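You operate a simulated robot arm through the tools that you are given. There is no shell and no other tool. Be economical: measure what you need, move in short steps, check, and stop when the job is done.

You run a simulated two-armed robot. Do the job below in one go: nothing can be reset, and whatever is moved stays where it is left.

JOB
Put the grey sign labelled "Graded" from the left half of the long steel bench on the back of the black hood and the grey sign labelled "Seconds" on the right end of the white table. Take the blue box on the left half of the long steel bench and put it away on the steel shelf. Take the blue peg and put it in the deep orange tub. Take the card divider from the shelf of the carton table and leave it on the lower shelf of the white table. Close the grey drawer. Stack the M small grey tub from the right half of the long steel bench on top of the L small grey tub. The order is free. Set down upright: grey sign.

It is judged by the outcome, as a careful person would: the job done as asked, and still so three seconds after it is handed in. It fails if anything else is knocked over, pushed out of place, dropped, spilled or broken.

ROBOT AND FRAMES
Two 7-joint arms with fingered hands on one trunk, on a base that drives. Base frame: it is fixed to the floor where the robot stands at the start and does not move with it; the origin is under the middle of the robot, x ahead of it, y to its left, z up; the surface under the hand at the start is at about z = 0.8. Lengths are in m, angles in rad, forces in N, time in s.
The left shoulder is at the start at [0.06, 0.177, 0.85], the right one opposite. Places, roughly: back of the black hood (96x17 cm) [1.92, 1.48, 0.84]; blue box [0.75, 0, 0.75]; blue peg (3x3x5 cm) [0.7, 0, 0.8]; card divider (25x18x7 cm) [0.8, 0.4, 0.3]; deep orange tub (12x17x6 cm) [2.6, 2.2, 0.3]; grey drawer [0.7, 1, 0.8]; grey sign [0.75, -0.5, 0.75]; lower shelf of the white table [1.7, 0.2, 0.3]; right end of the white table [2, 0.7, 0.8]; small grey tub [0.25, -1.75, 0.75]; steel shelf [5.1, 3.1, 0.9]. Payload 4 kg a hand.
Tool frame (each hand has its own): the origin (TCP) lies between the finger pads and is the grasp point; the fingertips stand 0.037 m ahead of it; z points along the fingers, y is the line along which they close. Largest opening 0.124 m; the body of the gripper starts 0.043 m behind the TCP. The gripper is a hand of 3 fingers: y runs from the thumb to the fingers, the wrist lies at [-0.015, -0.108, -0.202] in the tool frame, and closing takes about 1.5 s.
Orientation is that of the tool frame in the base frame, as a unit quaternion [w, x, y, z]. With the fingers straight down and the wrist toward the robot, the tool's x, y and z point along [0, 1, 0], [1, 0, 0] and [0, 0, -1] of the base frame.

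CONTROLS
- The arms move only by the tool apply_moves. It takes "left_targets", "right_targets" or both (then of equal length, played together; a hand with none holds still); each is a list of rows, each a list of 7 numbers: the shift along the base's x, y, z in m, then the turn, a rotation vector about the base's x, y, z in rad, then the finger opening in m, from 0 to 0.124. In form: [[dx, dy, dz, ax, ay, az, gripper], ...]. A call has 1 to 8 rows; each row is the pose to reach, as a shift and turn from the pose commanded when the call began. Rows are played at 5 a second. More than 0.05 m and 0.15 rad between two rows, or a gripper value outside its range, and nothing of the call is played. Where a pose cannot be reached the arm comes as near as it can. A force on the tool above 40 N (or 10 N above the force at the start of the call, whichever is more), or a blocked arm, ends the call early, and 0.2 s more pass. Each finger travels about 0.072 m/s and halts on what it meets, pressing with about 29 N; the grip force reading is that of the motor and also rises with nothing between the fingers. The clock runs only during rows and for 0.2 s after the last one: add rows that repeat a pose to give the fingers time. The reply holds the time, the measured pose of the TCP, the force on the tool along the base axes, the opening and the grip force, in the units named above and with some noise, with the torque about the TCP (base axes, N m) and any sound that the robot's microphone picked up, and new pictures: "show" is both (left out), scene, wrist or none (wrist: the cameras of the hands that moved).
- Cameras (640 x 400 px; columns grow to the right, rows downward): "scene" is now at [0.0482, 0.0246, 1.4806]; the picture's right is [0.25, -0.97, 0.00], its down [-0.68, -0.17, -0.71] and it looks along [0.69, 0.18, -0.70] (base axes); focal length 262 px, centre (320, 200). "left" rides on the left gripper at [-0.064, -0.076, -0.137] in its tool frame; the picture's right is [-0.84, -0.26, 0.48], its down [0.48, -0.76, 0.43] and it looks along [0.26, 0.60, 0.76] (tool axes); focal length 256 px, centre (320, 200). "right" rides on the right gripper at [0.064, -0.076, -0.137] in its tool frame; the picture's right is [-0.84, 0.26, -0.48], its down [-0.48, -0.76, 0.43] and it looks along [-0.26, 0.60, 0.76] (tool axes); focal length 256 px, centre (320, 200). There is no depth. A picture from a camera that has moved, and an enlarged one, comes with that camera's place and axes in the base frame and with its lens. The place of the scene camera against the robot may be out by one fixed shift of up to 0.018 m in any direction.
- lift_body(by): slides the trunk up (or, below 0, down) by that many m; the arms and the scene camera ride with it, the base frame stays. It gives what a move gives, with no picture.
- roll_base(legs): drives the robot by 1 to 6 legs, each [ahead, left, turn to the left] in m, m and rad, along the robot's own axes; the way and the turn of a leg run together, so that a leg with both is an arc; at most 1.5 m and 3.142 rad a leg. The arms and the cameras ride along, it lands a little off, and it stops where it bumps. It gives what a move gives, and a new picture of the scene camera.
- set_grasp(shape, hand): the hand has 3 fingers and takes this shape, open, in about a second: jaw (thumb against the fingers, like two jaws); tri (thumb and two fingers); tip (a fingertip pinch); poke (one finger out to press); point (the index stretched); flat (the hand flat); cup (the hand cupped); fist (a fist). The gripper value then closes the fingers along that shape, each until it touches; the sizes above hold for jaw. It gives what a move gives, with no picture.
- pan_tilt(pan, tilt): turns the head with the scene camera to pan (to the left, within 1.501 rad either way) and tilt (down, from -0.506 to 1.204), counted from straight ahead of the robot. It gives what a move gives, and a new picture of the scene camera.
- enlarge(camera, box): a new picture of the part [left, top, right, bottom] of that camera's present view, enlarged. The clock stands still meanwhile.
- finish_job(): hands the job in; it is judged then, once.

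Work in short steps. Places have to be worked out from the pictures, the camera data and where the tool is seen: move nearer, look again, correct. Check each grasp and each placing, and mend what went wrong. You have 196 turns and 260 pictures in all, those below and enlarged ones among them. Open the grippers and draw the arms clear of the work before you hand the job in, unless the task says otherwise; then end with one line.

The tools are called after "Call:" by a JSON object that holds its "method" and its "body". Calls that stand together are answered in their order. apply_moves: Moves the arms, as the interface text tells. Its arguments: {"type":"object","properties":{"left_targets":{"type":"array"},"right_targets":{"type":"array"},"show":{"type":"string","enum":["both","scene","wrist","none"]}},"required":[]} The other tools are called the same way: lift_body (by) slides the trunk up or down; set_grasp (shape, hand) gives the hand a shape; roll_base (legs) drives the base; pan_tilt (pan, tilt) turns the head that bears the scene camera; enlarge (camera, box) takes an enlarged picture of a part of a camera's view; finish_job () hands the job in.

At the start:

```text
clock: 0.0
left_eef_pos: [0.5063, 0.2195, 1.0703]
left_tool_rot: [0.001, 0.707, 0.707, 0.0]
left_ft_force: [0.7, 0.4, -0.2]
left_ft_torque: [0.01, 0.03, 0.01]
left_width: 0.1238
left_grip_force: 0.1
left_shape: jaw
right_eef_pos: [0.6317, -0.3058, 1.0319]
right_tool_rot: [0.001, 0.707, 0.707, 0.0]
right_ft_force: [-0.2, -0.1, 0.6]
right_ft_torque: [0.04, -0.02, 0.0]
right_width: 0.1238
right_grip_force: 0.1
right_shape: jaw
trunk travel left (down, up): [-0.375, 0.215]
robot x, y, heading: [0.0001, 0.0004, 0.001]
head pan, tilt: [0.25, 0.782]
```

scene: 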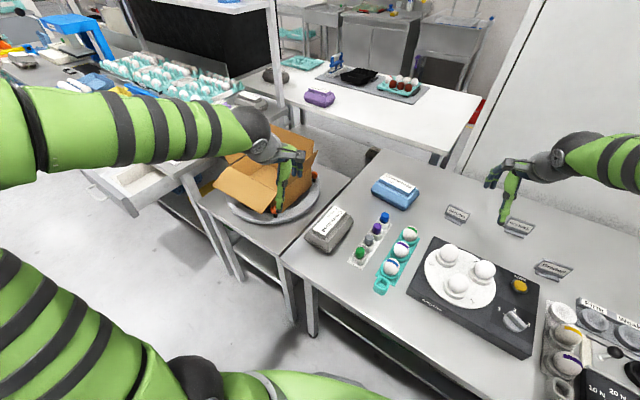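
right: 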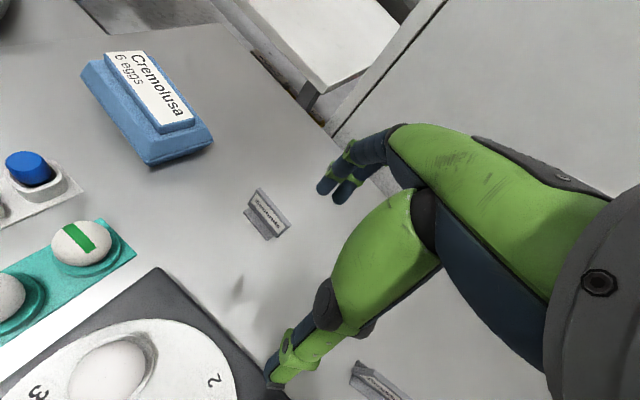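
left: 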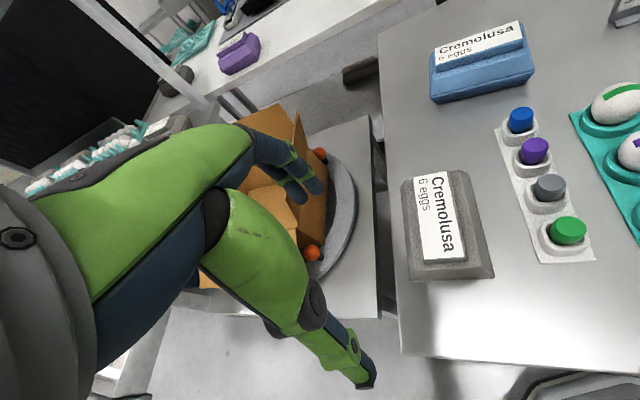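

I see the bench with signs, egg boxes and the peg rack. I'll look closer at the signs and survey the room.

Call:
{"method": "enlarge", "body": {"camera": "scene", "box": [340, 150, 640, 338]}}

Call:
{"method": "enlarge", "body": {"camera": "scene", "box": [0, 0, 340, 212]}}

Call:
{"method": "pan_tilt", "body": {"pan": -1.2, "tilt": 0.7}}

Call:
{"method": "pan_tilt", "body": {"pan": 0.7, "tilt": 0.35}}

```text
2.13 times, centred on (490, 244) of scene
camera zoom: at [0.0482, 0.0246, 1.4806], right [0.25, -0.97, 0.0], down [-0.68, -0.17, -0.71], along [0.69, 0.18, -0.7], focal length 557 px, centre (-42, 106)
```

zoom: 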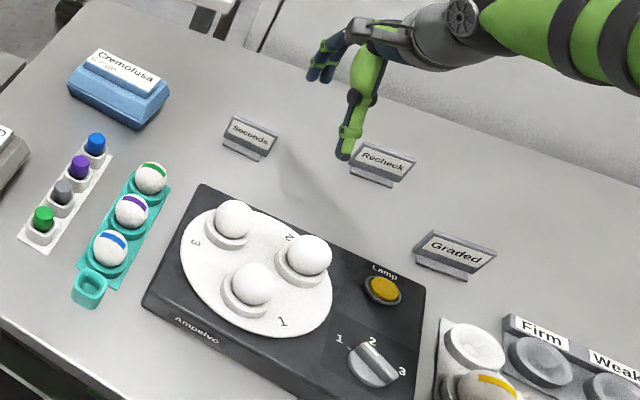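

```text
1.88 times, centred on (170, 106) of scene
camera zoom: at [0.0482, 0.0246, 1.4806], right [0.25, -0.97, 0.0], down [-0.68, -0.17, -0.71], along [0.69, 0.18, -0.7], focal length 493 px, centre (602, 377)
```

zoom: 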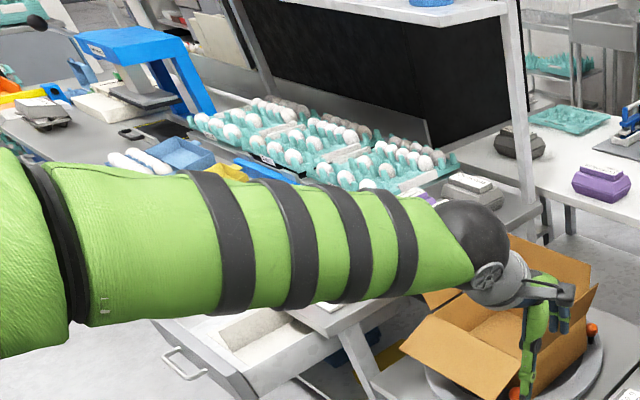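

```text
clock: 1.6
left_eef_pos: [0.5069, 0.2196, 1.0691]
left_tool_rot: [0.0, 0.708, 0.707, 0.0]
left_ft_force: [0.5, 0.1, -0.4]
left_ft_torque: [0.01, 0.03, 0.0]
left_width: 0.1238
left_grip_force: 0.0
left_shape: jaw
right_eef_pos: [0.6324, -0.3066, 1.0318]
right_tool_rot: [0.001, 0.707, 0.707, 0.0]
right_ft_force: [-0.3, -0.1, 0.1]
right_ft_torque: [0.0, 0.0, 0.0]
right_width: 0.1238
right_grip_force: 0.1
right_shape: jaw
trunk travel left (down, up): [-0.375, 0.215]
robot x, y, heading: [-0.0007, 0.0018, 0.003]
head pan, tilt: [-1.201, 0.7]
camera scene: at [0.0, -0.0747, 1.4874], right [-0.93, -0.36, 0.0], down [-0.23, 0.6, -0.76], along [0.28, -0.71, -0.64], focal length 262 px, centre (320, 200)
```

scene: 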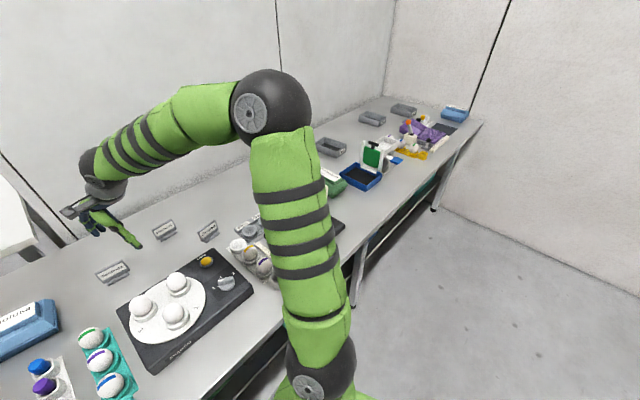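

```text
clock: 3.4
left_eef_pos: [0.5061, 0.2192, 1.0679]
left_tool_rot: [0.0, 0.707, 0.707, 0.001]
left_ft_force: [-0.8, 0.1, 0.4]
left_ft_torque: [0.0, 0.01, -0.02]
left_width: 0.1235
left_grip_force: 0.0
left_shape: jaw
right_eef_pos: [0.6321, -0.3054, 1.0329]
right_tool_rot: [0.0, 0.708, 0.707, 0.0]
right_ft_force: [0.1, -0.3, 1.0]
right_ft_torque: [0.01, 0.02, 0.02]
right_width: 0.1234
right_grip_force: 0.2
right_shape: jaw
trunk travel left (down, up): [-0.375, 0.215]
robot x, y, heading: [-0.0045, 0.0005, -0.002]
head pan, tilt: [0.7, 0.351]
camera scene: at [0.0405, 0.0644, 1.5188], right [0.64, -0.77, 0.0], down [-0.26, -0.22, -0.94], along [0.72, 0.6, -0.34], focal length 262 px, centre (320, 200)
```

scene: 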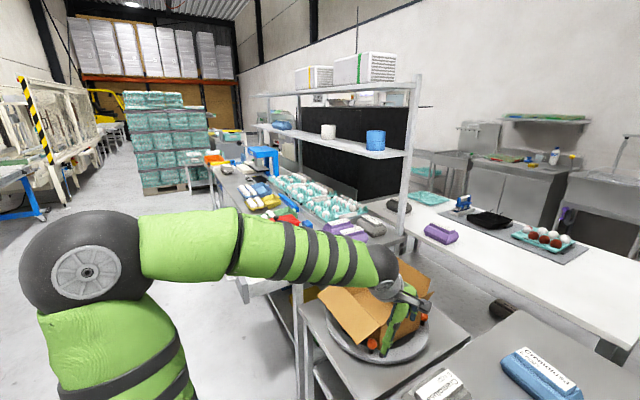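

Bench items are in reach. I move the right hand above the "Graded" sign (about [0.61,-0.54]) for a closer look.

Call:
{"method": "apply_moves", "body": {"right_targets": [[0, -0.04, 0, 0, 0, 0, 0.124], [-0.01, -0.085, 0, 0, 0, 0, 0.124], [-0.02, -0.13, 0, 0, 0, 0, 0.124], [-0.025, -0.175, -0.02, 0, 0, 0, 0.124], [-0.025, -0.215, -0.04, 0, 0, 0, 0.124], [-0.025, -0.23, -0.08, 0, 0, 0, 0.124]], "show": "wrist"}}

Call:
{"method": "pan_tilt", "body": {"pan": -0.5, "tilt": 0.9}}

```text
clock: 4.8
left_eef_pos: [0.5058, 0.2186, 1.0687]
left_tool_rot: [0.0, 0.707, 0.707, 0.0]
left_ft_force: [0.3, -0.3, -0.2]
left_ft_torque: [-0.01, -0.03, -0.03]
left_width: 0.1236
left_grip_force: 0.1
left_shape: jaw
right_eef_pos: [0.6077, -0.5388, 0.9514]
right_tool_rot: [0.0, 0.707, 0.707, -0.001]
right_ft_force: [-0.7, 0.9, 0.4]
right_ft_torque: [0.0, -0.01, 0.04]
right_width: 0.1238
right_grip_force: 0.0
right_shape: jaw
trunk travel left (down, up): [-0.375, 0.215]
robot x, y, heading: [-0.0, 0.0001, 0.005]
head pan, tilt: [0.7, 0.351]
camera right: at [0.5303, -0.4751, 1.0879], right [0.26, -0.84, 0.48], down [-0.76, -0.48, -0.44], along [0.6, -0.26, -0.76], focal length 256 px, centre (320, 200)
```

right: 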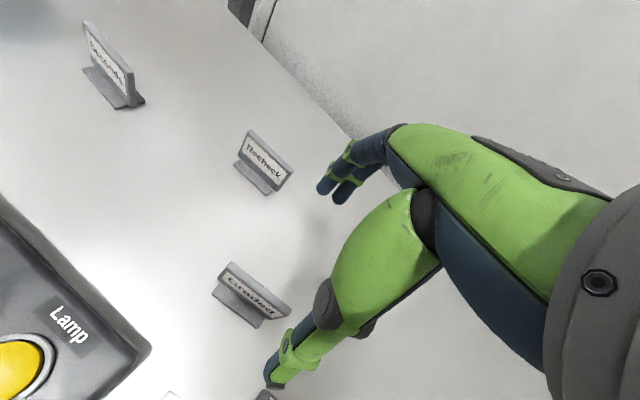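

```text
clock: 6.2
left_eef_pos: [0.5054, 0.2186, 1.0694]
left_tool_rot: [0.0, 0.707, 0.707, 0.0]
left_ft_force: [-0.2, 0.3, -0.5]
left_ft_torque: [0.0, 0.0, -0.01]
left_width: 0.1237
left_grip_force: 0.0
left_shape: jaw
right_eef_pos: [0.608, -0.5375, 0.9525]
right_tool_rot: [0.0, 0.707, 0.707, 0.0]
right_ft_force: [0.6, -0.6, -0.4]
right_ft_torque: [-0.01, -0.01, -0.03]
right_width: 0.1239
right_grip_force: 0.0
right_shape: jaw
trunk travel left (down, up): [-0.375, 0.215]
robot x, y, heading: [0.0011, -0.0019, 0.001]
head pan, tilt: [-0.499, 0.901]
camera scene: at [0.0356, -0.0317, 1.4713], right [-0.48, -0.88, 0.0], down [-0.69, 0.37, -0.62], along [0.55, -0.3, -0.78], focal length 262 px, centre (320, 200)
```

scene: 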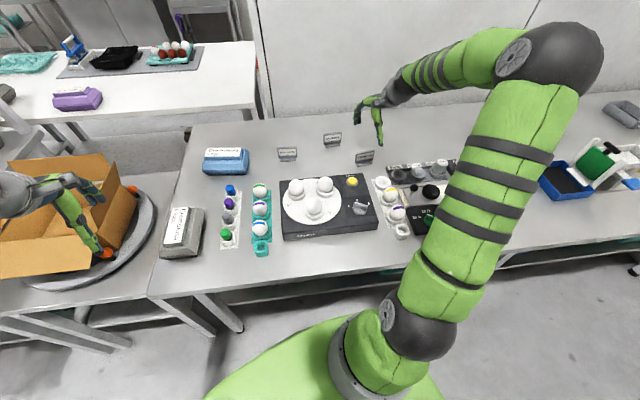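

Good: Graded sits almost straight below the tool. I enlarge both views to get its yaw.

Call:
{"method": "enlarge", "body": {"camera": "right", "box": [180, 240, 340, 340]}}

Call:
{"method": "enlarge", "body": {"camera": "scene", "box": [260, 110, 420, 210]}}

```text
4.00 times, centred on (260, 290) of right
camera zoom: at [0.5302, -0.4743, 1.0884], right [0.26, -0.84, 0.48], down [-0.76, -0.48, -0.43], along [0.6, -0.26, -0.76], focal length 1024 px, centre (560, -160)
```

zoom: 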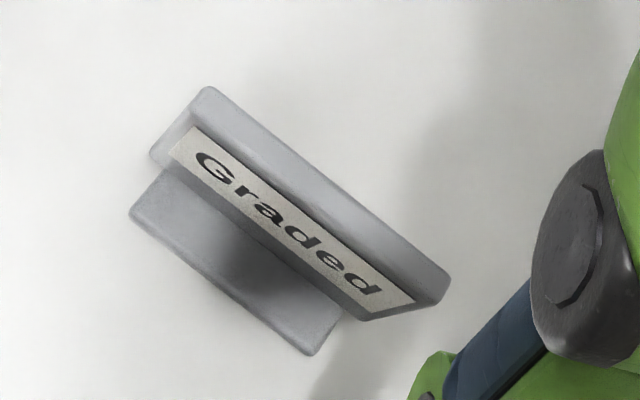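

```text
4.00 times, centred on (340, 160) of scene
camera zoom: at [0.0356, -0.0317, 1.4713], right [-0.48, -0.88, 0.0], down [-0.69, 0.37, -0.62], along [0.55, -0.3, -0.78], focal length 1048 px, centre (240, 360)
```

zoom: 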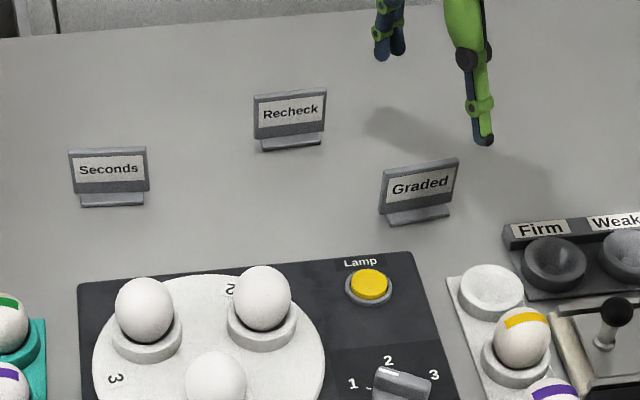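

Yaw of Graded is about -0.24; bench height is uncertain (0.76–0.80). I turn and descend partway, then check.

Call:
{"method": "apply_moves", "body": {"right_targets": [[-0.005, 0.002, -0.02, 0, 0, -0.12, 0.124], [-0.01, 0.006, -0.04, 0, 0, -0.24, 0.124], [-0.01, 0.006, -0.055, 0, 0, -0.24, 0.1]], "show": "wrist"}}

Call:
{"method": "enlarge", "body": {"camera": "scene", "box": [320, 90, 420, 190]}}

```text
clock: 7.0
left_eef_pos: [0.5065, 0.2176, 1.0695]
left_tool_rot: [0.001, 0.707, 0.707, 0.001]
left_ft_force: [-0.1, -0.1, -0.6]
left_ft_torque: [0.0, 0.02, -0.01]
left_width: 0.1234
left_grip_force: 0.1
left_shape: jaw
right_eef_pos: [0.5971, -0.5308, 0.8964]
right_tool_rot: [0.001, 0.787, 0.617, 0.0]
right_ft_force: [-0.1, 0.9, -0.3]
right_ft_torque: [0.02, -0.01, 0.03]
right_width: 0.1003
right_grip_force: 0.0
right_shape: jaw
trunk travel left (down, up): [-0.375, 0.215]
robot x, y, heading: [-0.0003, -0.0024, -0.002]
head pan, tilt: [-0.499, 0.901]
camera right: at [0.5368, -0.4518, 1.0328], right [0.05, -0.87, 0.48], down [-0.85, -0.29, -0.43], along [0.52, -0.39, -0.76], focal length 256 px, centre (320, 200)
```

right: 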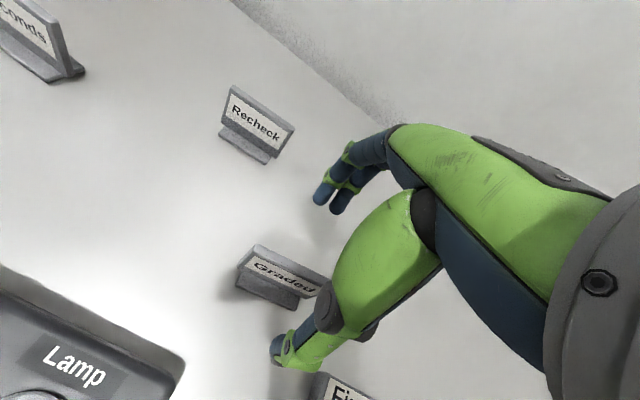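

```text
4.00 times, centred on (370, 140) of scene
camera zoom: at [0.0356, -0.0319, 1.4713], right [-0.48, -0.88, 0.0], down [-0.69, 0.38, -0.62], along [0.55, -0.3, -0.78], focal length 1048 px, centre (120, 440)
```

zoom: 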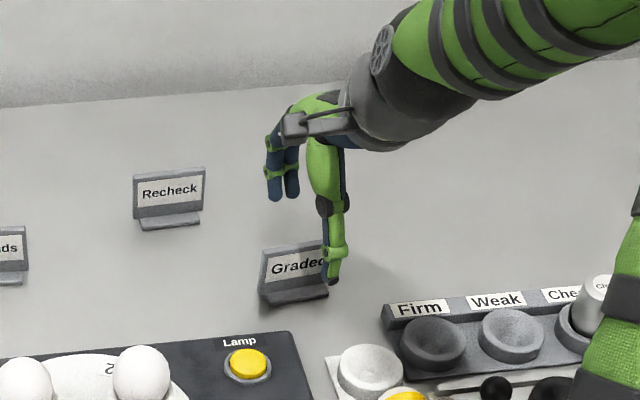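

Triangulation gives the plate top at z≈0.85, so the bench is at 0.80. I descend to z≈0.853 and close.

Call:
{"method": "apply_moves", "body": {"right_targets": [[-0.002, 0.001, -0.03, 0, 0, 0, 0.08], [-0.002, 0.001, -0.043, 0, 0, 0, 0.06], [-0.002, 0.001, -0.043, 0, 0, 0, 0.03], [-0.002, 0.001, -0.043, 0, 0, 0, 0.0], [-0.002, 0.001, -0.043, 0, 0, 0, 0.0], [-0.002, 0.001, -0.043, 0, 0, 0, 0.0]], "show": "wrist"}}

Call:
{"method": "enlarge", "body": {"camera": "scene", "box": [320, 90, 420, 190]}}

```text
clock: 8.4
left_eef_pos: [0.5059, 0.2193, 1.069]
left_tool_rot: [-0.001, 0.707, 0.707, 0.0]
left_ft_force: [-1.1, 0.1, 0.2]
left_ft_torque: [-0.02, 0.02, -0.02]
left_width: 0.1238
left_grip_force: 0.0
left_shape: jaw
right_eef_pos: [0.5956, -0.5287, 0.8545]
right_tool_rot: [0.001, 0.787, 0.617, 0.0]
right_ft_force: [0.8, -0.6, 4.9]
right_ft_torque: [-0.05, -0.04, -0.06]
right_width: 0.0055
right_grip_force: 28.7
right_shape: jaw
trunk travel left (down, up): [-0.375, 0.215]
robot x, y, heading: [0.001, 0.0021, 0.001]
head pan, tilt: [-0.499, 0.901]
camera right: at [0.5344, -0.4497, 0.9912], right [0.05, -0.87, 0.48], down [-0.85, -0.29, -0.44], along [0.52, -0.39, -0.76], focal length 256 px, centre (320, 200)
```

right: 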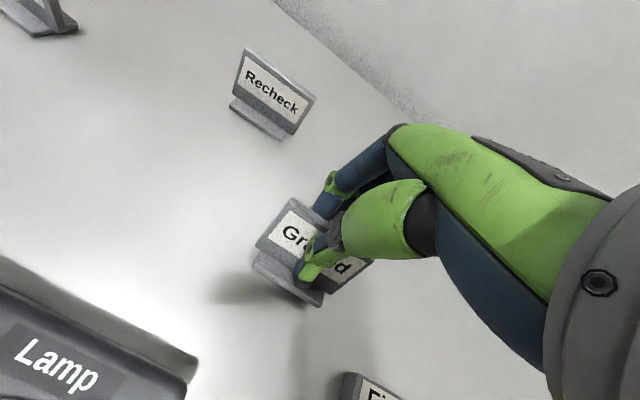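

```text
4.00 times, centred on (370, 140) of scene
camera zoom: at [0.0352, -0.0314, 1.4714], right [-0.48, -0.88, 0.0], down [-0.69, 0.38, -0.62], along [0.55, -0.3, -0.78], focal length 1048 px, centre (120, 440)
```

zoom: 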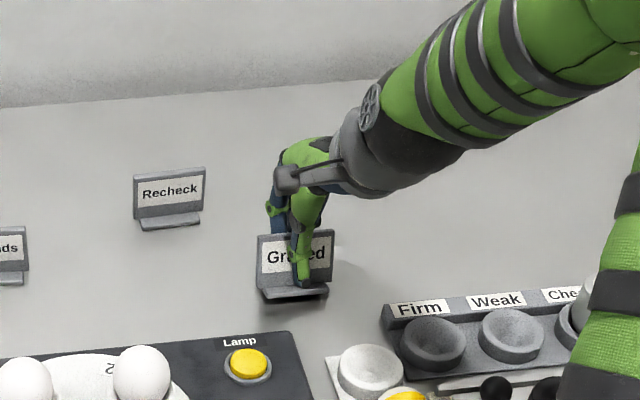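

Gripped (5.5 mm plate). I lift it, then drive along the angled bench so the left hand can reach Seconds comfortably.

Call:
{"method": "apply_moves", "body": {"right_targets": [[0, 0, 0.03, 0, 0, 0, 0], [0, 0, 0.07, 0, 0, 0, 0], [0, 0, 0.12, 0, 0, 0, 0], [0, 0, 0.17, 0, 0, 0, 0], [0, 0, 0.2, 0, 0, 0, 0]], "show": "wrist"}}

Call:
{"method": "roll_base", "body": {"legs": [[-0.13, -0.33, -0.25]]}}

Call:
{"method": "pan_tilt", "body": {"pan": 0.2, "tilt": 0.85}}

```text
clock: 9.6
left_eef_pos: [0.5064, 0.2188, 1.0702]
left_tool_rot: [-0.001, 0.707, 0.707, 0.0]
left_ft_force: [1.1, 0.1, -0.9]
left_ft_torque: [0.01, 0.01, -0.02]
left_width: 0.1235
left_grip_force: 0.1
left_shape: jaw
right_eef_pos: [0.5934, -0.5303, 1.0549]
right_tool_rot: [0.0, 0.787, 0.617, -0.001]
right_ft_force: [-0.1, 0.3, -0.6]
right_ft_torque: [-0.03, 0.02, 0.01]
right_width: 0.0051
right_grip_force: 29.0
right_shape: jaw
trunk travel left (down, up): [-0.375, 0.215]
robot x, y, heading: [0.0006, -0.0027, 0.001]
head pan, tilt: [-0.499, 0.901]
camera right: at [0.5338, -0.4503, 1.1908], right [0.05, -0.87, 0.48], down [-0.85, -0.29, -0.44], along [0.52, -0.39, -0.76], focal length 256 px, centre (320, 200)
```

right: 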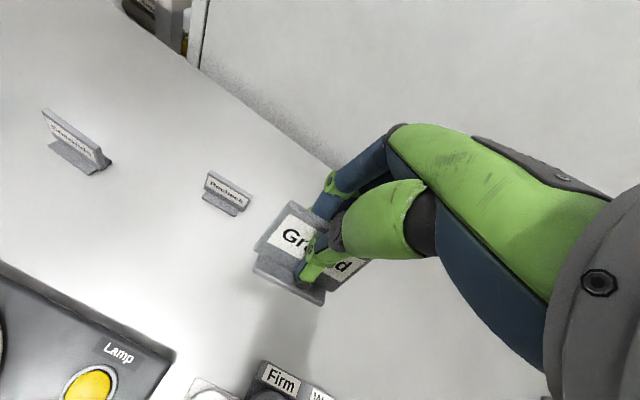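

```text
clock: 11.9
left_eef_pos: [0.3766, -0.2293, 1.0689]
left_tool_rot: [0.0, 0.789, 0.615, 0.0]
left_ft_force: [-0.2, 0.0, -0.8]
left_ft_torque: [0.0, 0.0, -0.01]
left_width: 0.1237
left_grip_force: 0.0
left_shape: jaw
right_eef_pos: [0.2777, -0.9765, 1.0528]
right_tool_rot: [0.0, 0.857, 0.516, 0.0]
right_ft_force: [0.3, 0.6, -0.7]
right_ft_torque: [0.07, -0.01, 0.02]
right_width: 0.0053
right_grip_force: 28.5
right_shape: jaw
trunk travel left (down, up): [-0.375, 0.215]
robot x, y, heading: [-0.1705, -0.3155, -0.248]
head pan, tilt: [-0.499, 0.901]
camera scene: at [-0.1432, -0.3574, 1.4713], right [-0.68, -0.73, 0.0], down [-0.58, 0.53, -0.62], along [0.46, -0.42, -0.78], focal length 262 px, centre (320, 200)
```

scene: 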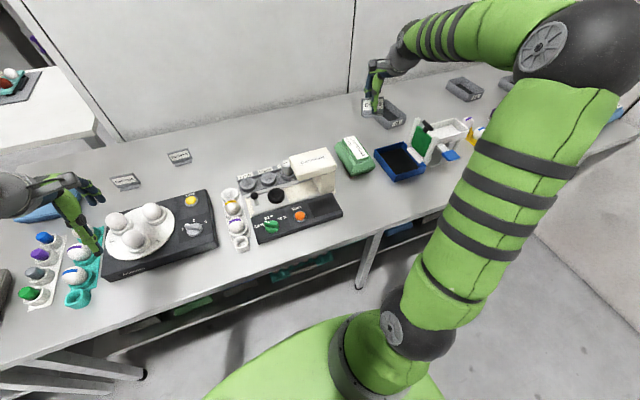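

```text
clock: 13.0
left_eef_pos: [0.3763, -0.2279, 1.0685]
left_tool_rot: [0.001, 0.788, 0.615, 0.0]
left_ft_force: [0.6, -0.4, 0.4]
left_ft_torque: [0.02, -0.04, 0.0]
left_width: 0.1237
left_grip_force: 0.1
left_shape: jaw
right_eef_pos: [0.2791, -0.9768, 1.053]
right_tool_rot: [0.0, 0.856, 0.516, 0.0]
right_ft_force: [0.2, 0.4, -0.6]
right_ft_torque: [0.0, 0.02, -0.02]
right_width: 0.0052
right_grip_force: 29.0
right_shape: jaw
trunk travel left (down, up): [-0.375, 0.215]
robot x, y, heading: [-0.167, -0.3197, -0.249]
head pan, tilt: [0.201, 0.85]
camera scene: at [-0.1202, -0.3092, 1.4752], right [-0.05, -1.0, 0.0], down [-0.75, 0.03, -0.66], along [0.66, -0.03, -0.75], focal length 262 px, centre (320, 200)
```

scene: 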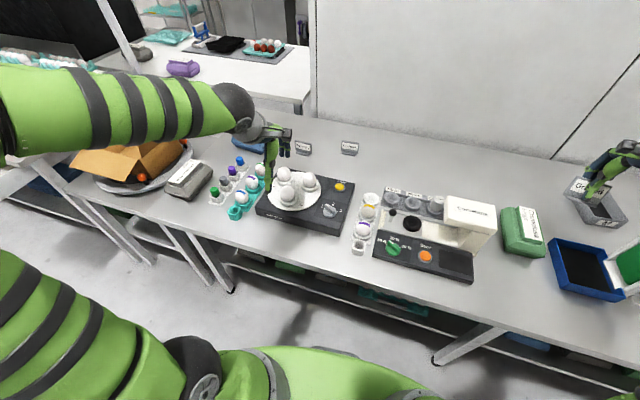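

I move the left hand over Seconds (about [0.74,-0.285]) and look.

Call:
{"method": "apply_moves", "body": {"left_targets": [[0.045, -0.005, 0, 0, 0, 0, 0.124], [0.09, -0.012, 0, 0, 0, -0.02, 0.124], [0.135, -0.02, 0, 0, 0, -0.04, 0.124], [0.18, -0.027, 0, 0, 0, -0.06, 0.124], [0.225, -0.034, -0.01, 0, 0, -0.08, 0.124], [0.27, -0.042, -0.03, 0, 0, -0.1, 0.124], [0.315, -0.05, -0.06, 0, 0, -0.1, 0.124], [0.355, -0.057, -0.09, 0, 0, -0.1, 0.124]], "show": "wrist"}}

Call:
{"method": "enlarge", "body": {"camera": "left", "box": [240, 200, 480, 350]}}

```text
refused: row 7 steps farther than a row can; nothing moved
```

```text
2.67 times, centred on (360, 275) of left
camera zoom: at [0.2867, -0.2715, 1.2054], right [-0.45, -0.75, -0.48], down [-0.62, 0.65, -0.43], along [0.64, 0.1, -0.76], focal length 683 px, centre (213, 0)
```

zoom: 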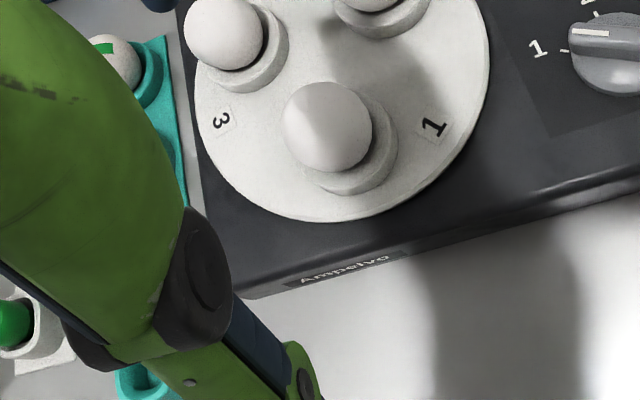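

Step was slightly too long; I repeat with smaller ones.

Call:
{"method": "apply_moves", "body": {"left_targets": [[0.045, -0.005, 0, 0, 0, 0, 0.124], [0.09, -0.012, 0, 0, 0, -0.02, 0.124], [0.135, -0.02, 0, 0, 0, -0.04, 0.124], [0.18, -0.027, 0, 0, 0, -0.06, 0.124], [0.225, -0.034, -0.01, 0, 0, -0.08, 0.124], [0.268, -0.042, -0.03, 0, 0, -0.1, 0.124], [0.31, -0.05, -0.055, 0, 0, -0.1, 0.124], [0.35, -0.057, -0.08, 0, 0, -0.1, 0.124]], "show": "wrist"}}

```text
clock: 14.8
left_eef_pos: [0.7272, -0.2833, 0.9891]
left_tool_rot: [0.0, 0.818, 0.575, -0.001]
left_ft_force: [0.4, 0.1, -0.5]
left_ft_torque: [-0.01, 0.03, 0.0]
left_width: 0.1236
left_grip_force: 0.1
left_shape: jaw
right_eef_pos: [0.2792, -0.9758, 1.0531]
right_tool_rot: [-0.001, 0.856, 0.516, -0.001]
right_ft_force: [0.6, 0.8, -0.9]
right_ft_torque: [0.01, 0.01, 0.02]
right_width: 0.0053
right_grip_force: 29.0
right_shape: jaw
trunk travel left (down, up): [-0.375, 0.215]
robot x, y, heading: [-0.1703, -0.3149, -0.25]
head pan, tilt: [0.201, 0.85]
camera left: at [0.6349, -0.3192, 1.1251], right [-0.53, -0.7, -0.48], down [-0.55, 0.71, -0.43], along [0.65, 0.04, -0.76], focal length 256 px, centre (320, 200)
```

left: 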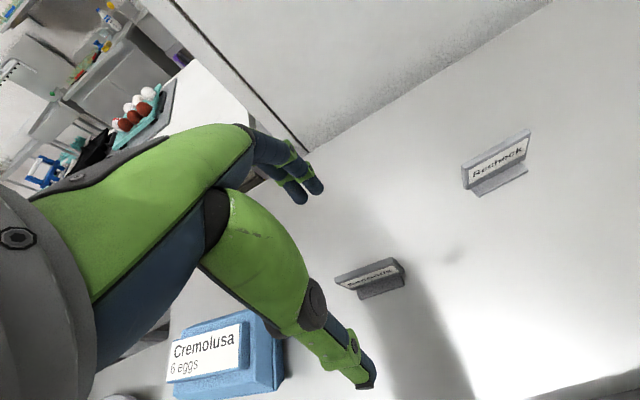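

Seconds appears at about [0.75,-0.29]; I enlarge to get its yaw precisely.

Call:
{"method": "enlarge", "body": {"camera": "left", "box": [300, 230, 460, 330]}}

```text
4.00 times, centred on (380, 280) of left
camera zoom: at [0.6349, -0.3192, 1.1251], right [-0.53, -0.7, -0.48], down [-0.55, 0.71, -0.43], along [0.65, 0.04, -0.76], focal length 1024 px, centre (80, -120)
```

zoom: 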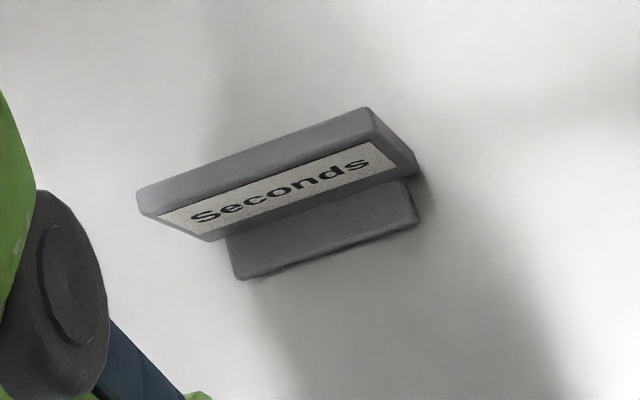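

Target: [0.750,-0.286], yaw −0.44. I descend and grasp in one go.

Call:
{"method": "apply_moves", "body": {"left_targets": [[0.015, -0.002, -0.035, 0, 0, -0.05, 0.1], [0.023, -0.003, -0.075, 0, 0, -0.095, 0.08], [0.023, -0.003, -0.11, 0, 0, -0.095, 0.07], [0.023, -0.003, -0.135, 0, 0, -0.095, 0.06], [0.023, -0.003, -0.135, 0, 0, -0.095, 0.03], [0.023, -0.003, -0.135, 0, 0, -0.095, 0.0], [0.023, -0.003, -0.135, 0, 0, -0.095, 0.0], [0.023, -0.003, -0.135, 0, 0, -0.095, 0.0]], "show": "wrist"}}

```text
clock: 16.6
left_eef_pos: [0.7486, -0.288, 0.8543]
left_tool_rot: [0.001, 0.844, 0.536, 0.001]
left_ft_force: [1.7, 0.2, 6.1]
left_ft_torque: [-0.08, -0.1, 0.06]
left_width: 0.0056
left_grip_force: 29.1
left_shape: jaw
right_eef_pos: [0.2783, -0.9771, 1.0539]
right_tool_rot: [0.0, 0.857, 0.516, 0.0]
right_ft_force: [0.2, 1.1, -0.9]
right_ft_torque: [-0.02, 0.02, 0.01]
right_width: 0.0052
right_grip_force: 28.8
right_shape: jaw
trunk travel left (down, up): [-0.375, 0.215]
robot x, y, heading: [-0.1657, -0.3165, -0.25]
head pan, tilt: [0.201, 0.85]
camera left: at [0.6531, -0.3129, 0.9904], right [-0.59, -0.65, -0.48], down [-0.48, 0.76, -0.44], along [0.65, -0.02, -0.76], focal length 256 px, centre (320, 200)
```

left: 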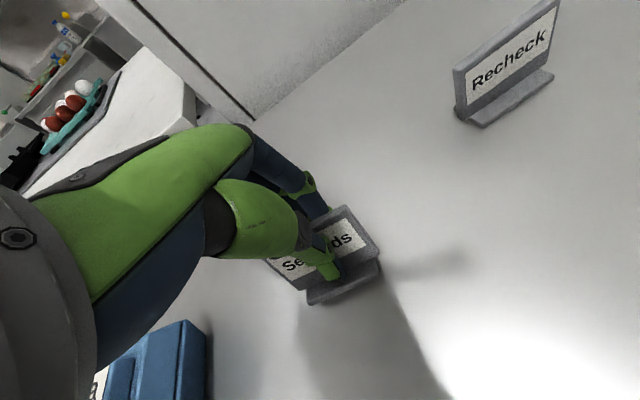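

Gripped. I lift and retract the left hand, then back away from the bench to survey the room's left side.

Call:
{"method": "apply_moves", "body": {"left_targets": [[0, 0, 0.045, 0, 0, 0, 0], [0, 0, 0.09, 0, 0, 0, 0], [0, 0, 0.135, 0, 0, 0, 0], [0, 0, 0.18, 0, 0, 0, 0], [-0.04, 0.01, 0.2, 0, 0, 0, 0], [-0.085, 0.02, 0.205, 0, 0, 0.05, 0], [-0.13, 0.03, 0.21, 0, 0, 0.1, 0], [-0.175, 0.04, 0.21, 0, 0, 0.15, 0]], "show": "none"}}

Call:
{"method": "apply_moves", "body": {"left_targets": [[-0.045, 0.01, 0, 0, 0, 0, 0], [-0.09, 0.02, 0, 0, 0, 0, 0], [-0.135, 0.03, 0, 0, 0, 0, 0], [-0.17, 0.04, 0, 0, 0, 0, 0]], "show": "none"}}

Call:
{"method": "roll_base", "body": {"legs": [[-0.3, 0, 0], [0, 0.3, 0.8]]}}

Call:
{"method": "pan_tilt", "body": {"pan": 0.0, "tilt": 0.4}}

```text
clock: 18.4
left_eef_pos: [0.5728, -0.2479, 1.0648]
left_tool_rot: [0.0, 0.802, 0.597, 0.0]
left_ft_force: [-0.5, 0.2, -0.6]
left_ft_torque: [-0.01, 0.02, -0.01]
left_width: 0.0052
left_grip_force: 29.2
left_shape: jaw
right_eef_pos: [0.2784, -0.9759, 1.0543]
right_tool_rot: [0.0, 0.857, 0.516, 0.0]
right_ft_force: [-0.6, -0.1, -0.7]
right_ft_torque: [0.0, -0.02, 0.02]
right_width: 0.0052
right_grip_force: 29.2
right_shape: jaw
trunk travel left (down, up): [-0.375, 0.215]
robot x, y, heading: [-0.1668, -0.3173, -0.248]
head pan, tilt: [0.201, 0.85]
```

```text
clock: 19.4
left_eef_pos: [0.4027, -0.2093, 1.0639]
left_tool_rot: [0.001, 0.803, 0.596, 0.0]
left_ft_force: [-0.4, -0.7, -0.7]
left_ft_torque: [-0.01, -0.03, -0.01]
left_width: 0.0052
left_grip_force: 28.8
left_shape: jaw
right_eef_pos: [0.2787, -0.9758, 1.0527]
right_tool_rot: [0.0, 0.857, 0.516, 0.0]
right_ft_force: [0.8, -0.5, -0.4]
right_ft_torque: [-0.03, -0.03, 0.01]
right_width: 0.0052
right_grip_force: 29.2
right_shape: jaw
trunk travel left (down, up): [-0.375, 0.215]
robot x, y, heading: [-0.1702, -0.3152, -0.247]
head pan, tilt: [0.201, 0.85]
```

```text
clock: 23.6
left_eef_pos: [-0.1875, 0.5318, 1.0631]
left_tool_rot: [0.0, 0.505, 0.863, 0.0]
left_ft_force: [-0.3, 0.8, -0.5]
left_ft_torque: [0.0, -0.02, -0.01]
left_width: 0.0047
left_grip_force: 29.1
left_shape: jaw
right_eef_pos: [0.2765, -0.0882, 1.0538]
right_tool_rot: [0.0, 0.586, 0.81, 0.0]
right_ft_force: [-0.3, -0.5, -0.5]
right_ft_torque: [0.01, -0.05, 0.01]
right_width: 0.005
right_grip_force: 28.5
right_shape: jaw
trunk travel left (down, up): [-0.375, 0.215]
robot x, y, heading: [-0.5072, 0.046, 0.56]
head pan, tilt: [0.201, 0.85]
camera scene: at [-0.4769, 0.0888, 1.4752], right [0.69, -0.73, 0.0], down [-0.55, -0.52, -0.66], along [0.48, 0.45, -0.75], focal length 262 px, centre (320, 200)
```

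scene: 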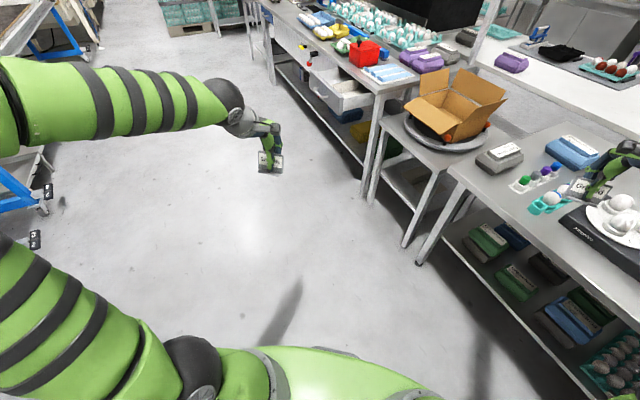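

```text
clock: 24.5
left_eef_pos: [-0.188, 0.5331, 1.0637]
left_tool_rot: [0.0, 0.505, 0.863, 0.0]
left_ft_force: [0.8, -0.6, 0.6]
left_ft_torque: [-0.01, 0.01, 0.02]
left_width: 0.0049
left_grip_force: 28.8
left_shape: jaw
right_eef_pos: [0.2781, -0.0902, 1.0532]
right_tool_rot: [0.0, 0.587, 0.81, 0.0]
right_ft_force: [0.7, 0.1, 0.1]
right_ft_torque: [0.0, -0.02, -0.01]
right_width: 0.005
right_grip_force: 28.6
right_shape: jaw
trunk travel left (down, up): [-0.375, 0.215]
robot x, y, heading: [-0.5073, 0.0503, 0.557]
head pan, tilt: [0.0, 0.4]
camera scene: at [-0.4548, 0.0835, 1.5142], right [0.53, -0.85, 0.0], down [-0.33, -0.21, -0.92], along [0.78, 0.49, -0.39], focal length 262 px, centre (320, 200)
```

scene: 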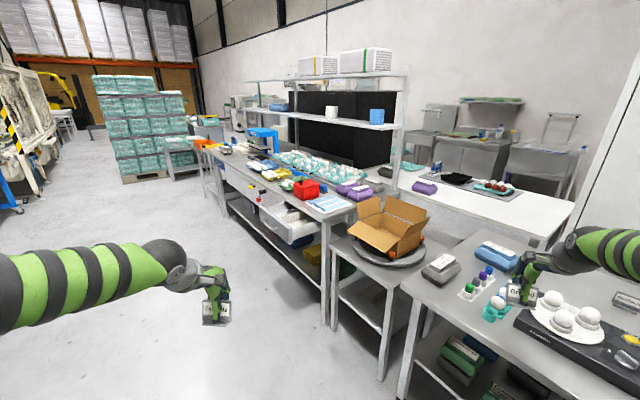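

I need a map of what lies behind the drawer bench. I raise the trunk and look.

Call:
{"method": "lift_body", "body": {"by": 0.2}}

Call:
{"method": "pan_tilt", "body": {"pan": 0.05, "tilt": 0.3}}

Call:
{"method": "enlarge", "body": {"camera": "scene", "box": [300, 100, 600, 288]}}

Call:
{"method": "enlarge", "body": {"camera": "scene", "box": [80, 60, 380, 248]}}

```text
clock: 26.6
left_eef_pos: [-0.1866, 0.5324, 1.2636]
left_tool_rot: [0.0, 0.505, 0.863, 0.0]
left_ft_force: [-1.0, 0.1, -0.6]
left_ft_torque: [0.0, -0.02, -0.01]
left_width: 0.005
left_grip_force: 29.0
left_shape: jaw
right_eef_pos: [0.2769, -0.0898, 1.2535]
right_tool_rot: [0.0, 0.586, 0.81, 0.0]
right_ft_force: [-0.1, -0.6, -1.3]
right_ft_torque: [-0.01, 0.01, 0.0]
right_width: 0.0049
right_grip_force: 29.0
right_shape: jaw
trunk travel left (down, up): [-0.575, 0.015]
robot x, y, heading: [-0.5053, 0.0444, 0.556]
head pan, tilt: [0.0, 0.4]
```

```text
clock: 27.3
left_eef_pos: [-0.1874, 0.5317, 1.2645]
left_tool_rot: [0.0, 0.505, 0.863, 0.0]
left_ft_force: [-0.4, -0.2, -0.1]
left_ft_torque: [-0.01, 0.01, -0.01]
left_width: 0.005
left_grip_force: 29.0
left_shape: jaw
right_eef_pos: [0.2785, -0.0896, 1.2541]
right_tool_rot: [0.0, 0.586, 0.81, 0.0]
right_ft_force: [0.2, 0.7, -0.7]
right_ft_torque: [-0.01, 0.03, 0.04]
right_width: 0.005
right_grip_force: 29.3
right_shape: jaw
trunk travel left (down, up): [-0.575, 0.015]
robot x, y, heading: [-0.5077, 0.0484, 0.56]
head pan, tilt: [0.051, 0.3]
camera scene: at [-0.4567, 0.0878, 1.7235], right [0.57, -0.82, 0.0], down [-0.24, -0.17, -0.96], along [0.78, 0.55, -0.3], focal length 262 px, centre (320, 200)
```

scene: 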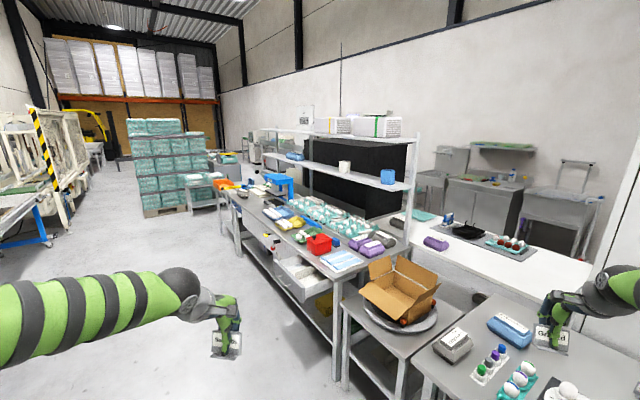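

```text
2.13 times, centred on (450, 194) of scene
camera zoom: at [-0.4567, 0.0878, 1.7235], right [0.57, -0.82, 0.0], down [-0.24, -0.17, -0.96], along [0.78, 0.55, -0.3], focal length 557 px, centre (43, 213)
```

zoom: 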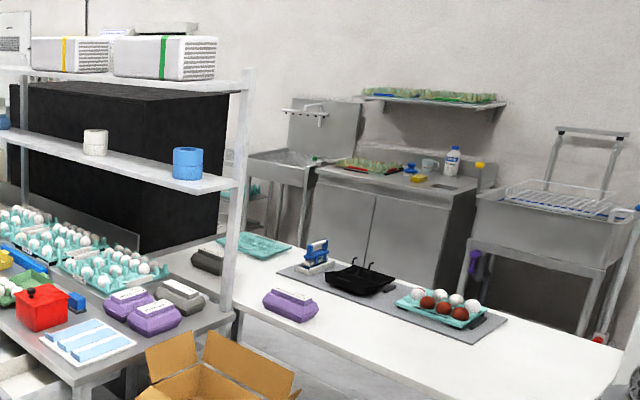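

```text
2.13 times, centred on (230, 154) of scene
camera zoom: at [-0.4567, 0.0878, 1.7235], right [0.57, -0.82, 0.0], down [-0.24, -0.17, -0.96], along [0.78, 0.55, -0.3], focal length 557 px, centre (512, 298)
```

zoom: 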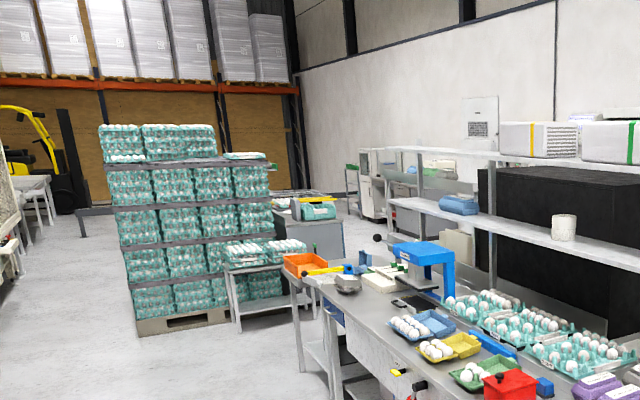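

The hood and white table must be reached from the back aisle, round the left end of the drawer bench. I turn along the bench front and drive to its left end.

Call:
{"method": "roll_base", "body": {"legs": [[0, 0, 0.668], [1.4, 0, 0], [1.3, 0, 0]]}}

Call:
{"method": "pan_tilt", "body": {"pan": -0.6, "tilt": 0.45}}

```text
clock: 42.2
left_eef_pos: [0.3183, 3.1657, 1.2644]
left_tool_rot: [0.001, 0.184, 0.983, -0.001]
left_ft_force: [0.1, 0.0, -1.2]
left_ft_torque: [-0.03, 0.02, -0.01]
left_width: 0.0046
left_grip_force: 28.9
left_shape: jaw
right_eef_pos: [1.0718, 2.9825, 1.2541]
right_tool_rot: [0.0, 0.279, 0.96, 0.0]
right_ft_force: [-0.6, 0.0, -1.1]
right_ft_torque: [-0.01, 0.02, 0.0]
right_width: 0.0046
right_grip_force: 28.8
right_shape: jaw
trunk travel left (down, up): [-0.575, 0.015]
robot x, y, heading: [0.3835, 2.586, 1.246]
head pan, tilt: [0.051, 0.3]
camera scene: at [0.3955, 2.6545, 1.7235], right [0.96, -0.27, 0.0], down [-0.08, -0.29, -0.96], along [0.26, 0.92, -0.3], focal length 262 px, centre (320, 200)
```

scene: 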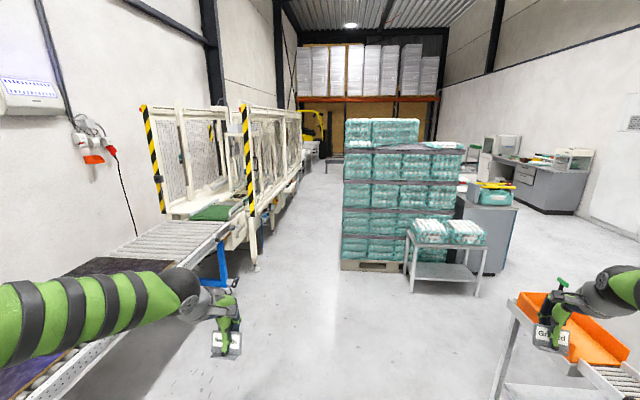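

```text
clock: 43.2
left_eef_pos: [0.3179, 3.1666, 1.2642]
left_tool_rot: [-0.001, 0.183, 0.983, 0.0]
left_ft_force: [0.1, 0.1, -0.9]
left_ft_torque: [0.02, 0.0, -0.01]
left_width: 0.0051
left_grip_force: 28.5
left_shape: jaw
right_eef_pos: [1.0726, 2.9829, 1.2533]
right_tool_rot: [0.0, 0.278, 0.96, -0.001]
right_ft_force: [0.4, -0.2, 0.0]
right_ft_torque: [-0.01, 0.0, 0.0]
right_width: 0.0046
right_grip_force: 29.1
right_shape: jaw
trunk travel left (down, up): [-0.575, 0.015]
robot x, y, heading: [0.3816, 2.5902, 1.248]
head pan, tilt: [-0.6, 0.45]
camera scene: at [0.4435, 2.6195, 1.7096], right [0.6, -0.8, 0.0], down [-0.35, -0.26, -0.9], along [0.72, 0.54, -0.44], focal length 262 px, centre (320, 200)
```

scene: 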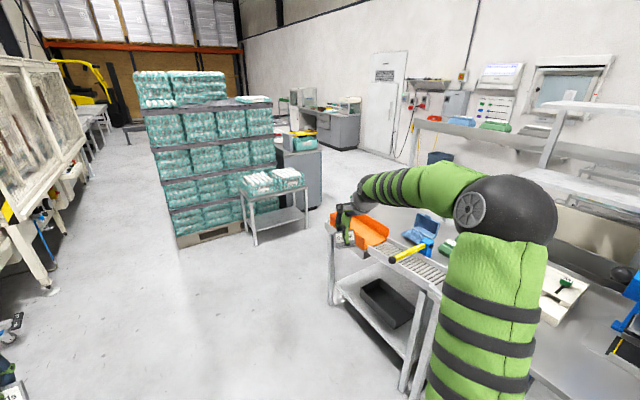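

There's about a 1 m gap between the bench end and the small egg table. I drive up level with it, turn to face the gap, and look.

Call:
{"method": "roll_base", "body": {"legs": [[0.9, 0, 0], [0.85, 0, 0], [0, 0, -1.59]]}}

Call:
{"method": "pan_tilt", "body": {"pan": -0.3, "tilt": 0.5}}

```text
clock: 56.0
left_eef_pos: [1.5166, 4.3095, 1.264]
left_tool_rot: [0.0, 0.83, 0.557, 0.0]
left_ft_force: [0.2, -0.7, -1.0]
left_ft_torque: [-0.01, 0.01, -0.05]
left_width: 0.0045
left_grip_force: 29.5
left_shape: jaw
right_eef_pos: [1.3196, 3.559, 1.2542]
right_tool_rot: [0.001, 0.88, 0.475, 0.0]
right_ft_force: [0.2, 0.1, -0.1]
right_ft_torque: [0.02, 0.06, 0.03]
right_width: 0.0046
right_grip_force: 29.0
right_shape: jaw
trunk travel left (down, up): [-0.575, 0.015]
robot x, y, heading: [0.9354, 4.2589, -0.348]
head pan, tilt: [-0.6, 0.45]
camera scene: at [0.9633, 4.1974, 1.7096], right [-0.81, -0.59, 0.0], down [-0.26, 0.35, -0.9], along [0.53, -0.73, -0.44], focal length 262 px, centre (320, 200)
```

scene: 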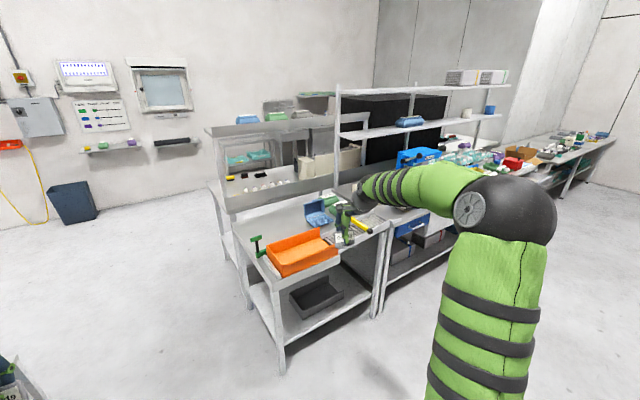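

```text
clock: 56.8
left_eef_pos: [1.5189, 4.3095, 1.2635]
left_tool_rot: [0.0, 0.83, 0.557, 0.0]
left_ft_force: [0.1, 0.3, -0.5]
left_ft_torque: [0.0, -0.01, 0.0]
left_width: 0.0046
left_grip_force: 29.2
left_shape: jaw
right_eef_pos: [1.3195, 3.5571, 1.2533]
right_tool_rot: [0.001, 0.88, 0.475, 0.0]
right_ft_force: [0.2, -0.3, -0.3]
right_ft_torque: [0.03, 0.01, -0.01]
right_width: 0.0045
right_grip_force: 29.5
right_shape: jaw
trunk travel left (down, up): [-0.575, 0.015]
robot x, y, heading: [0.9381, 4.2549, -0.339]
head pan, tilt: [-0.3, 0.499]
camera scene: at [0.9821, 4.2173, 1.7052], right [-0.6, -0.8, 0.0], down [-0.38, 0.29, -0.88], along [0.7, -0.53, -0.48], focal length 262 px, centre (320, 200)
```

scene: 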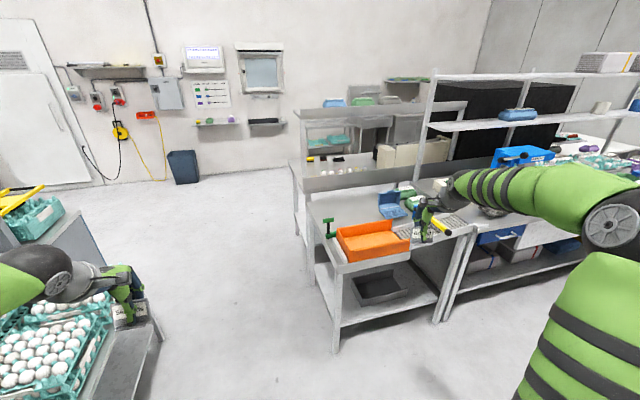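

The gap is about 0.85 m wide and I'm nearly centred. I drive through and look to the right.

Call:
{"method": "roll_base", "body": {"legs": [[0.4, 0.06, 0], [1.3, 0, 0]]}}

Call:
{"method": "pan_tilt", "body": {"pan": -0.9, "tilt": 0.45}}

```text
clock: 63.0
left_eef_pos: [2.6592, 3.9739, 1.2647]
left_tool_rot: [-0.001, 0.828, 0.56, 0.001]
left_ft_force: [0.0, -0.1, -1.3]
left_ft_torque: [0.01, 0.03, -0.01]
left_width: 0.0046
left_grip_force: 29.1
left_shape: jaw
right_eef_pos: [2.4515, 3.2127, 1.2515]
right_tool_rot: [-0.003, 0.882, 0.47, -0.01]
right_ft_force: [-7.5, -11.3, -1.1]
right_ft_torque: [0.28, -0.31, 0.07]
right_width: 0.0003
right_grip_force: 28.7
right_shape: jaw
trunk travel left (down, up): [-0.575, 0.015]
robot x, y, heading: [2.0799, 3.9188, -0.338]
head pan, tilt: [-0.3, 0.499]
stopped in leg 2: the force on the tool passed its limit at 110 N (the readings are from after the stop); the commanded pose is now the measured one
camera scene: at [2.1245, 3.8786, 1.7052], right [-0.59, -0.8, 0.0], down [-0.39, 0.28, -0.88], along [0.71, -0.52, -0.48], focal length 262 px, centre (320, 200)
```

scene: 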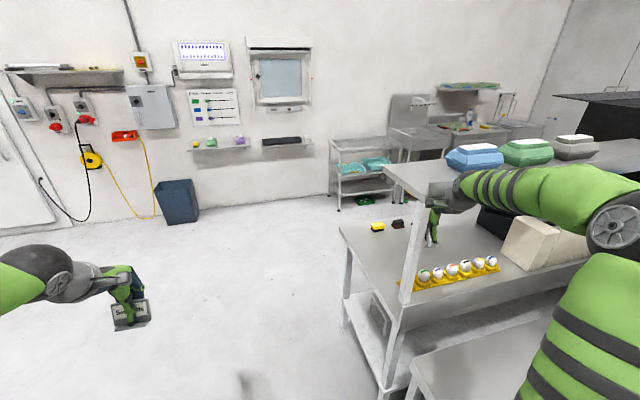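

```text
clock: 64.0
left_eef_pos: [2.6584, 3.9732, 1.2658]
left_tool_rot: [-0.001, 0.828, 0.56, 0.001]
left_ft_force: [-1.2, 0.5, -0.1]
left_ft_torque: [0.03, 0.06, 0.0]
left_width: 0.0044
left_grip_force: 29.1
left_shape: jaw
right_eef_pos: [2.4523, 3.2127, 1.2509]
right_tool_rot: [-0.003, 0.882, 0.472, -0.009]
right_ft_force: [-12.7, -17.8, -0.4]
right_ft_torque: [0.57, -0.6, 0.2]
right_width: 0.0002
right_grip_force: 28.9
right_shape: jaw
trunk travel left (down, up): [-0.575, 0.015]
robot x, y, heading: [2.0833, 3.9215, -0.332]
head pan, tilt: [-0.901, 0.45]
camera scene: at [2.0797, 3.8439, 1.7095], right [-0.94, -0.33, 0.0], down [-0.14, 0.41, -0.9], along [0.3, -0.85, -0.44], focal length 262 px, centre (320, 200)
```

scene: 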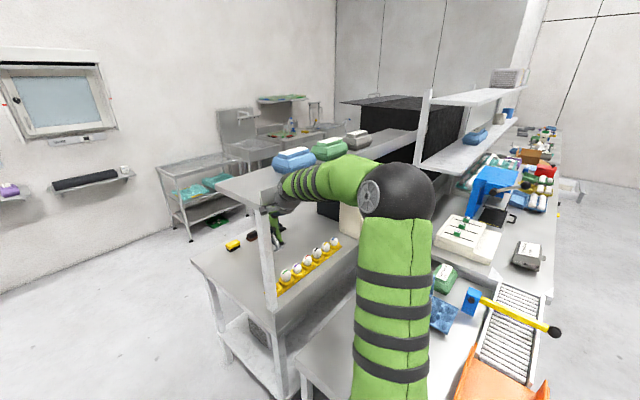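

The right hand hit a shelf post I hadn't accounted for, and its opening reads 0 – the Graded sign is out of the fingers. I look for it before moving anything.

Call:
{"method": "enlarge", "body": {"camera": "right", "box": [0, 0, 640, 400]}}

Call:
{"method": "enlarge", "body": {"camera": "scene", "box": [150, 160, 410, 322]}}

```text
1.00 times, centred on (320, 200) of right (not enlarged: the box is as wide or as high as the picture)
camera zoom: at [2.4255, 3.3074, 1.3879], right [-0.24, -0.84, 0.49], down [-0.91, 0.02, -0.42], along [0.34, -0.55, -0.76], focal length 256 px, centre (320, 200)
```

zoom: 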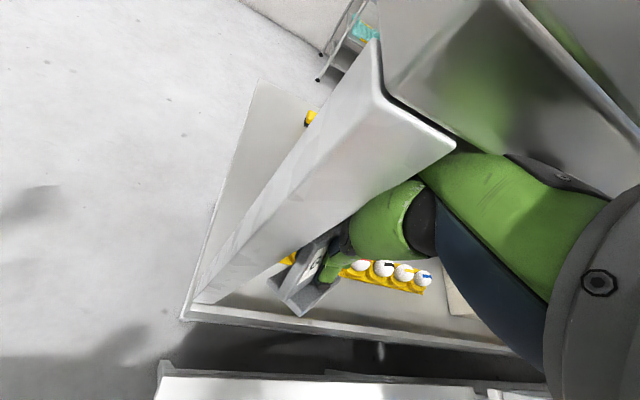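

```text
2.46 times, centred on (280, 241) of scene
camera zoom: at [2.0797, 3.8439, 1.7095], right [-0.94, -0.33, 0.0], down [-0.14, 0.41, -0.9], along [0.3, -0.85, -0.44], focal length 645 px, centre (418, 99)
```

zoom: 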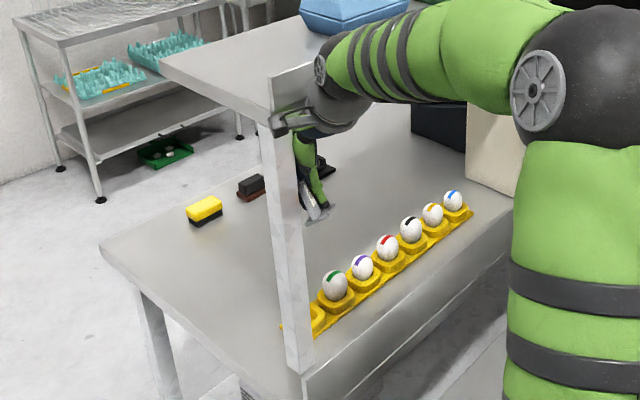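

The sign still seems to be held, twisted against the post. I enlarge before backing off.

Call:
{"method": "enlarge", "body": {"camera": "right", "box": [240, 200, 400, 330]}}

```text
3.08 times, centred on (320, 265) of right
camera zoom: at [2.4255, 3.3074, 1.3879], right [-0.24, -0.84, 0.49], down [-0.91, 0.02, -0.42], along [0.34, -0.55, -0.76], focal length 788 px, centre (320, 0)
```

zoom: 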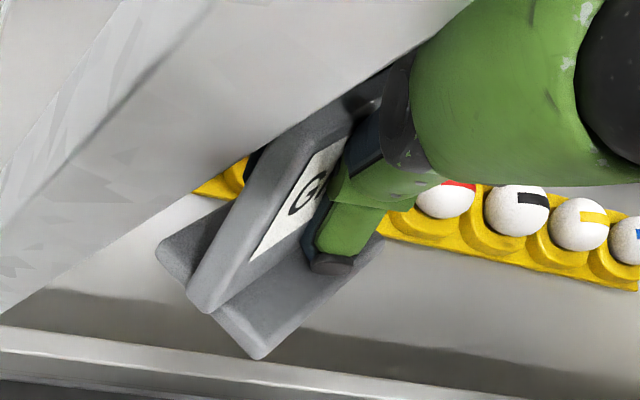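

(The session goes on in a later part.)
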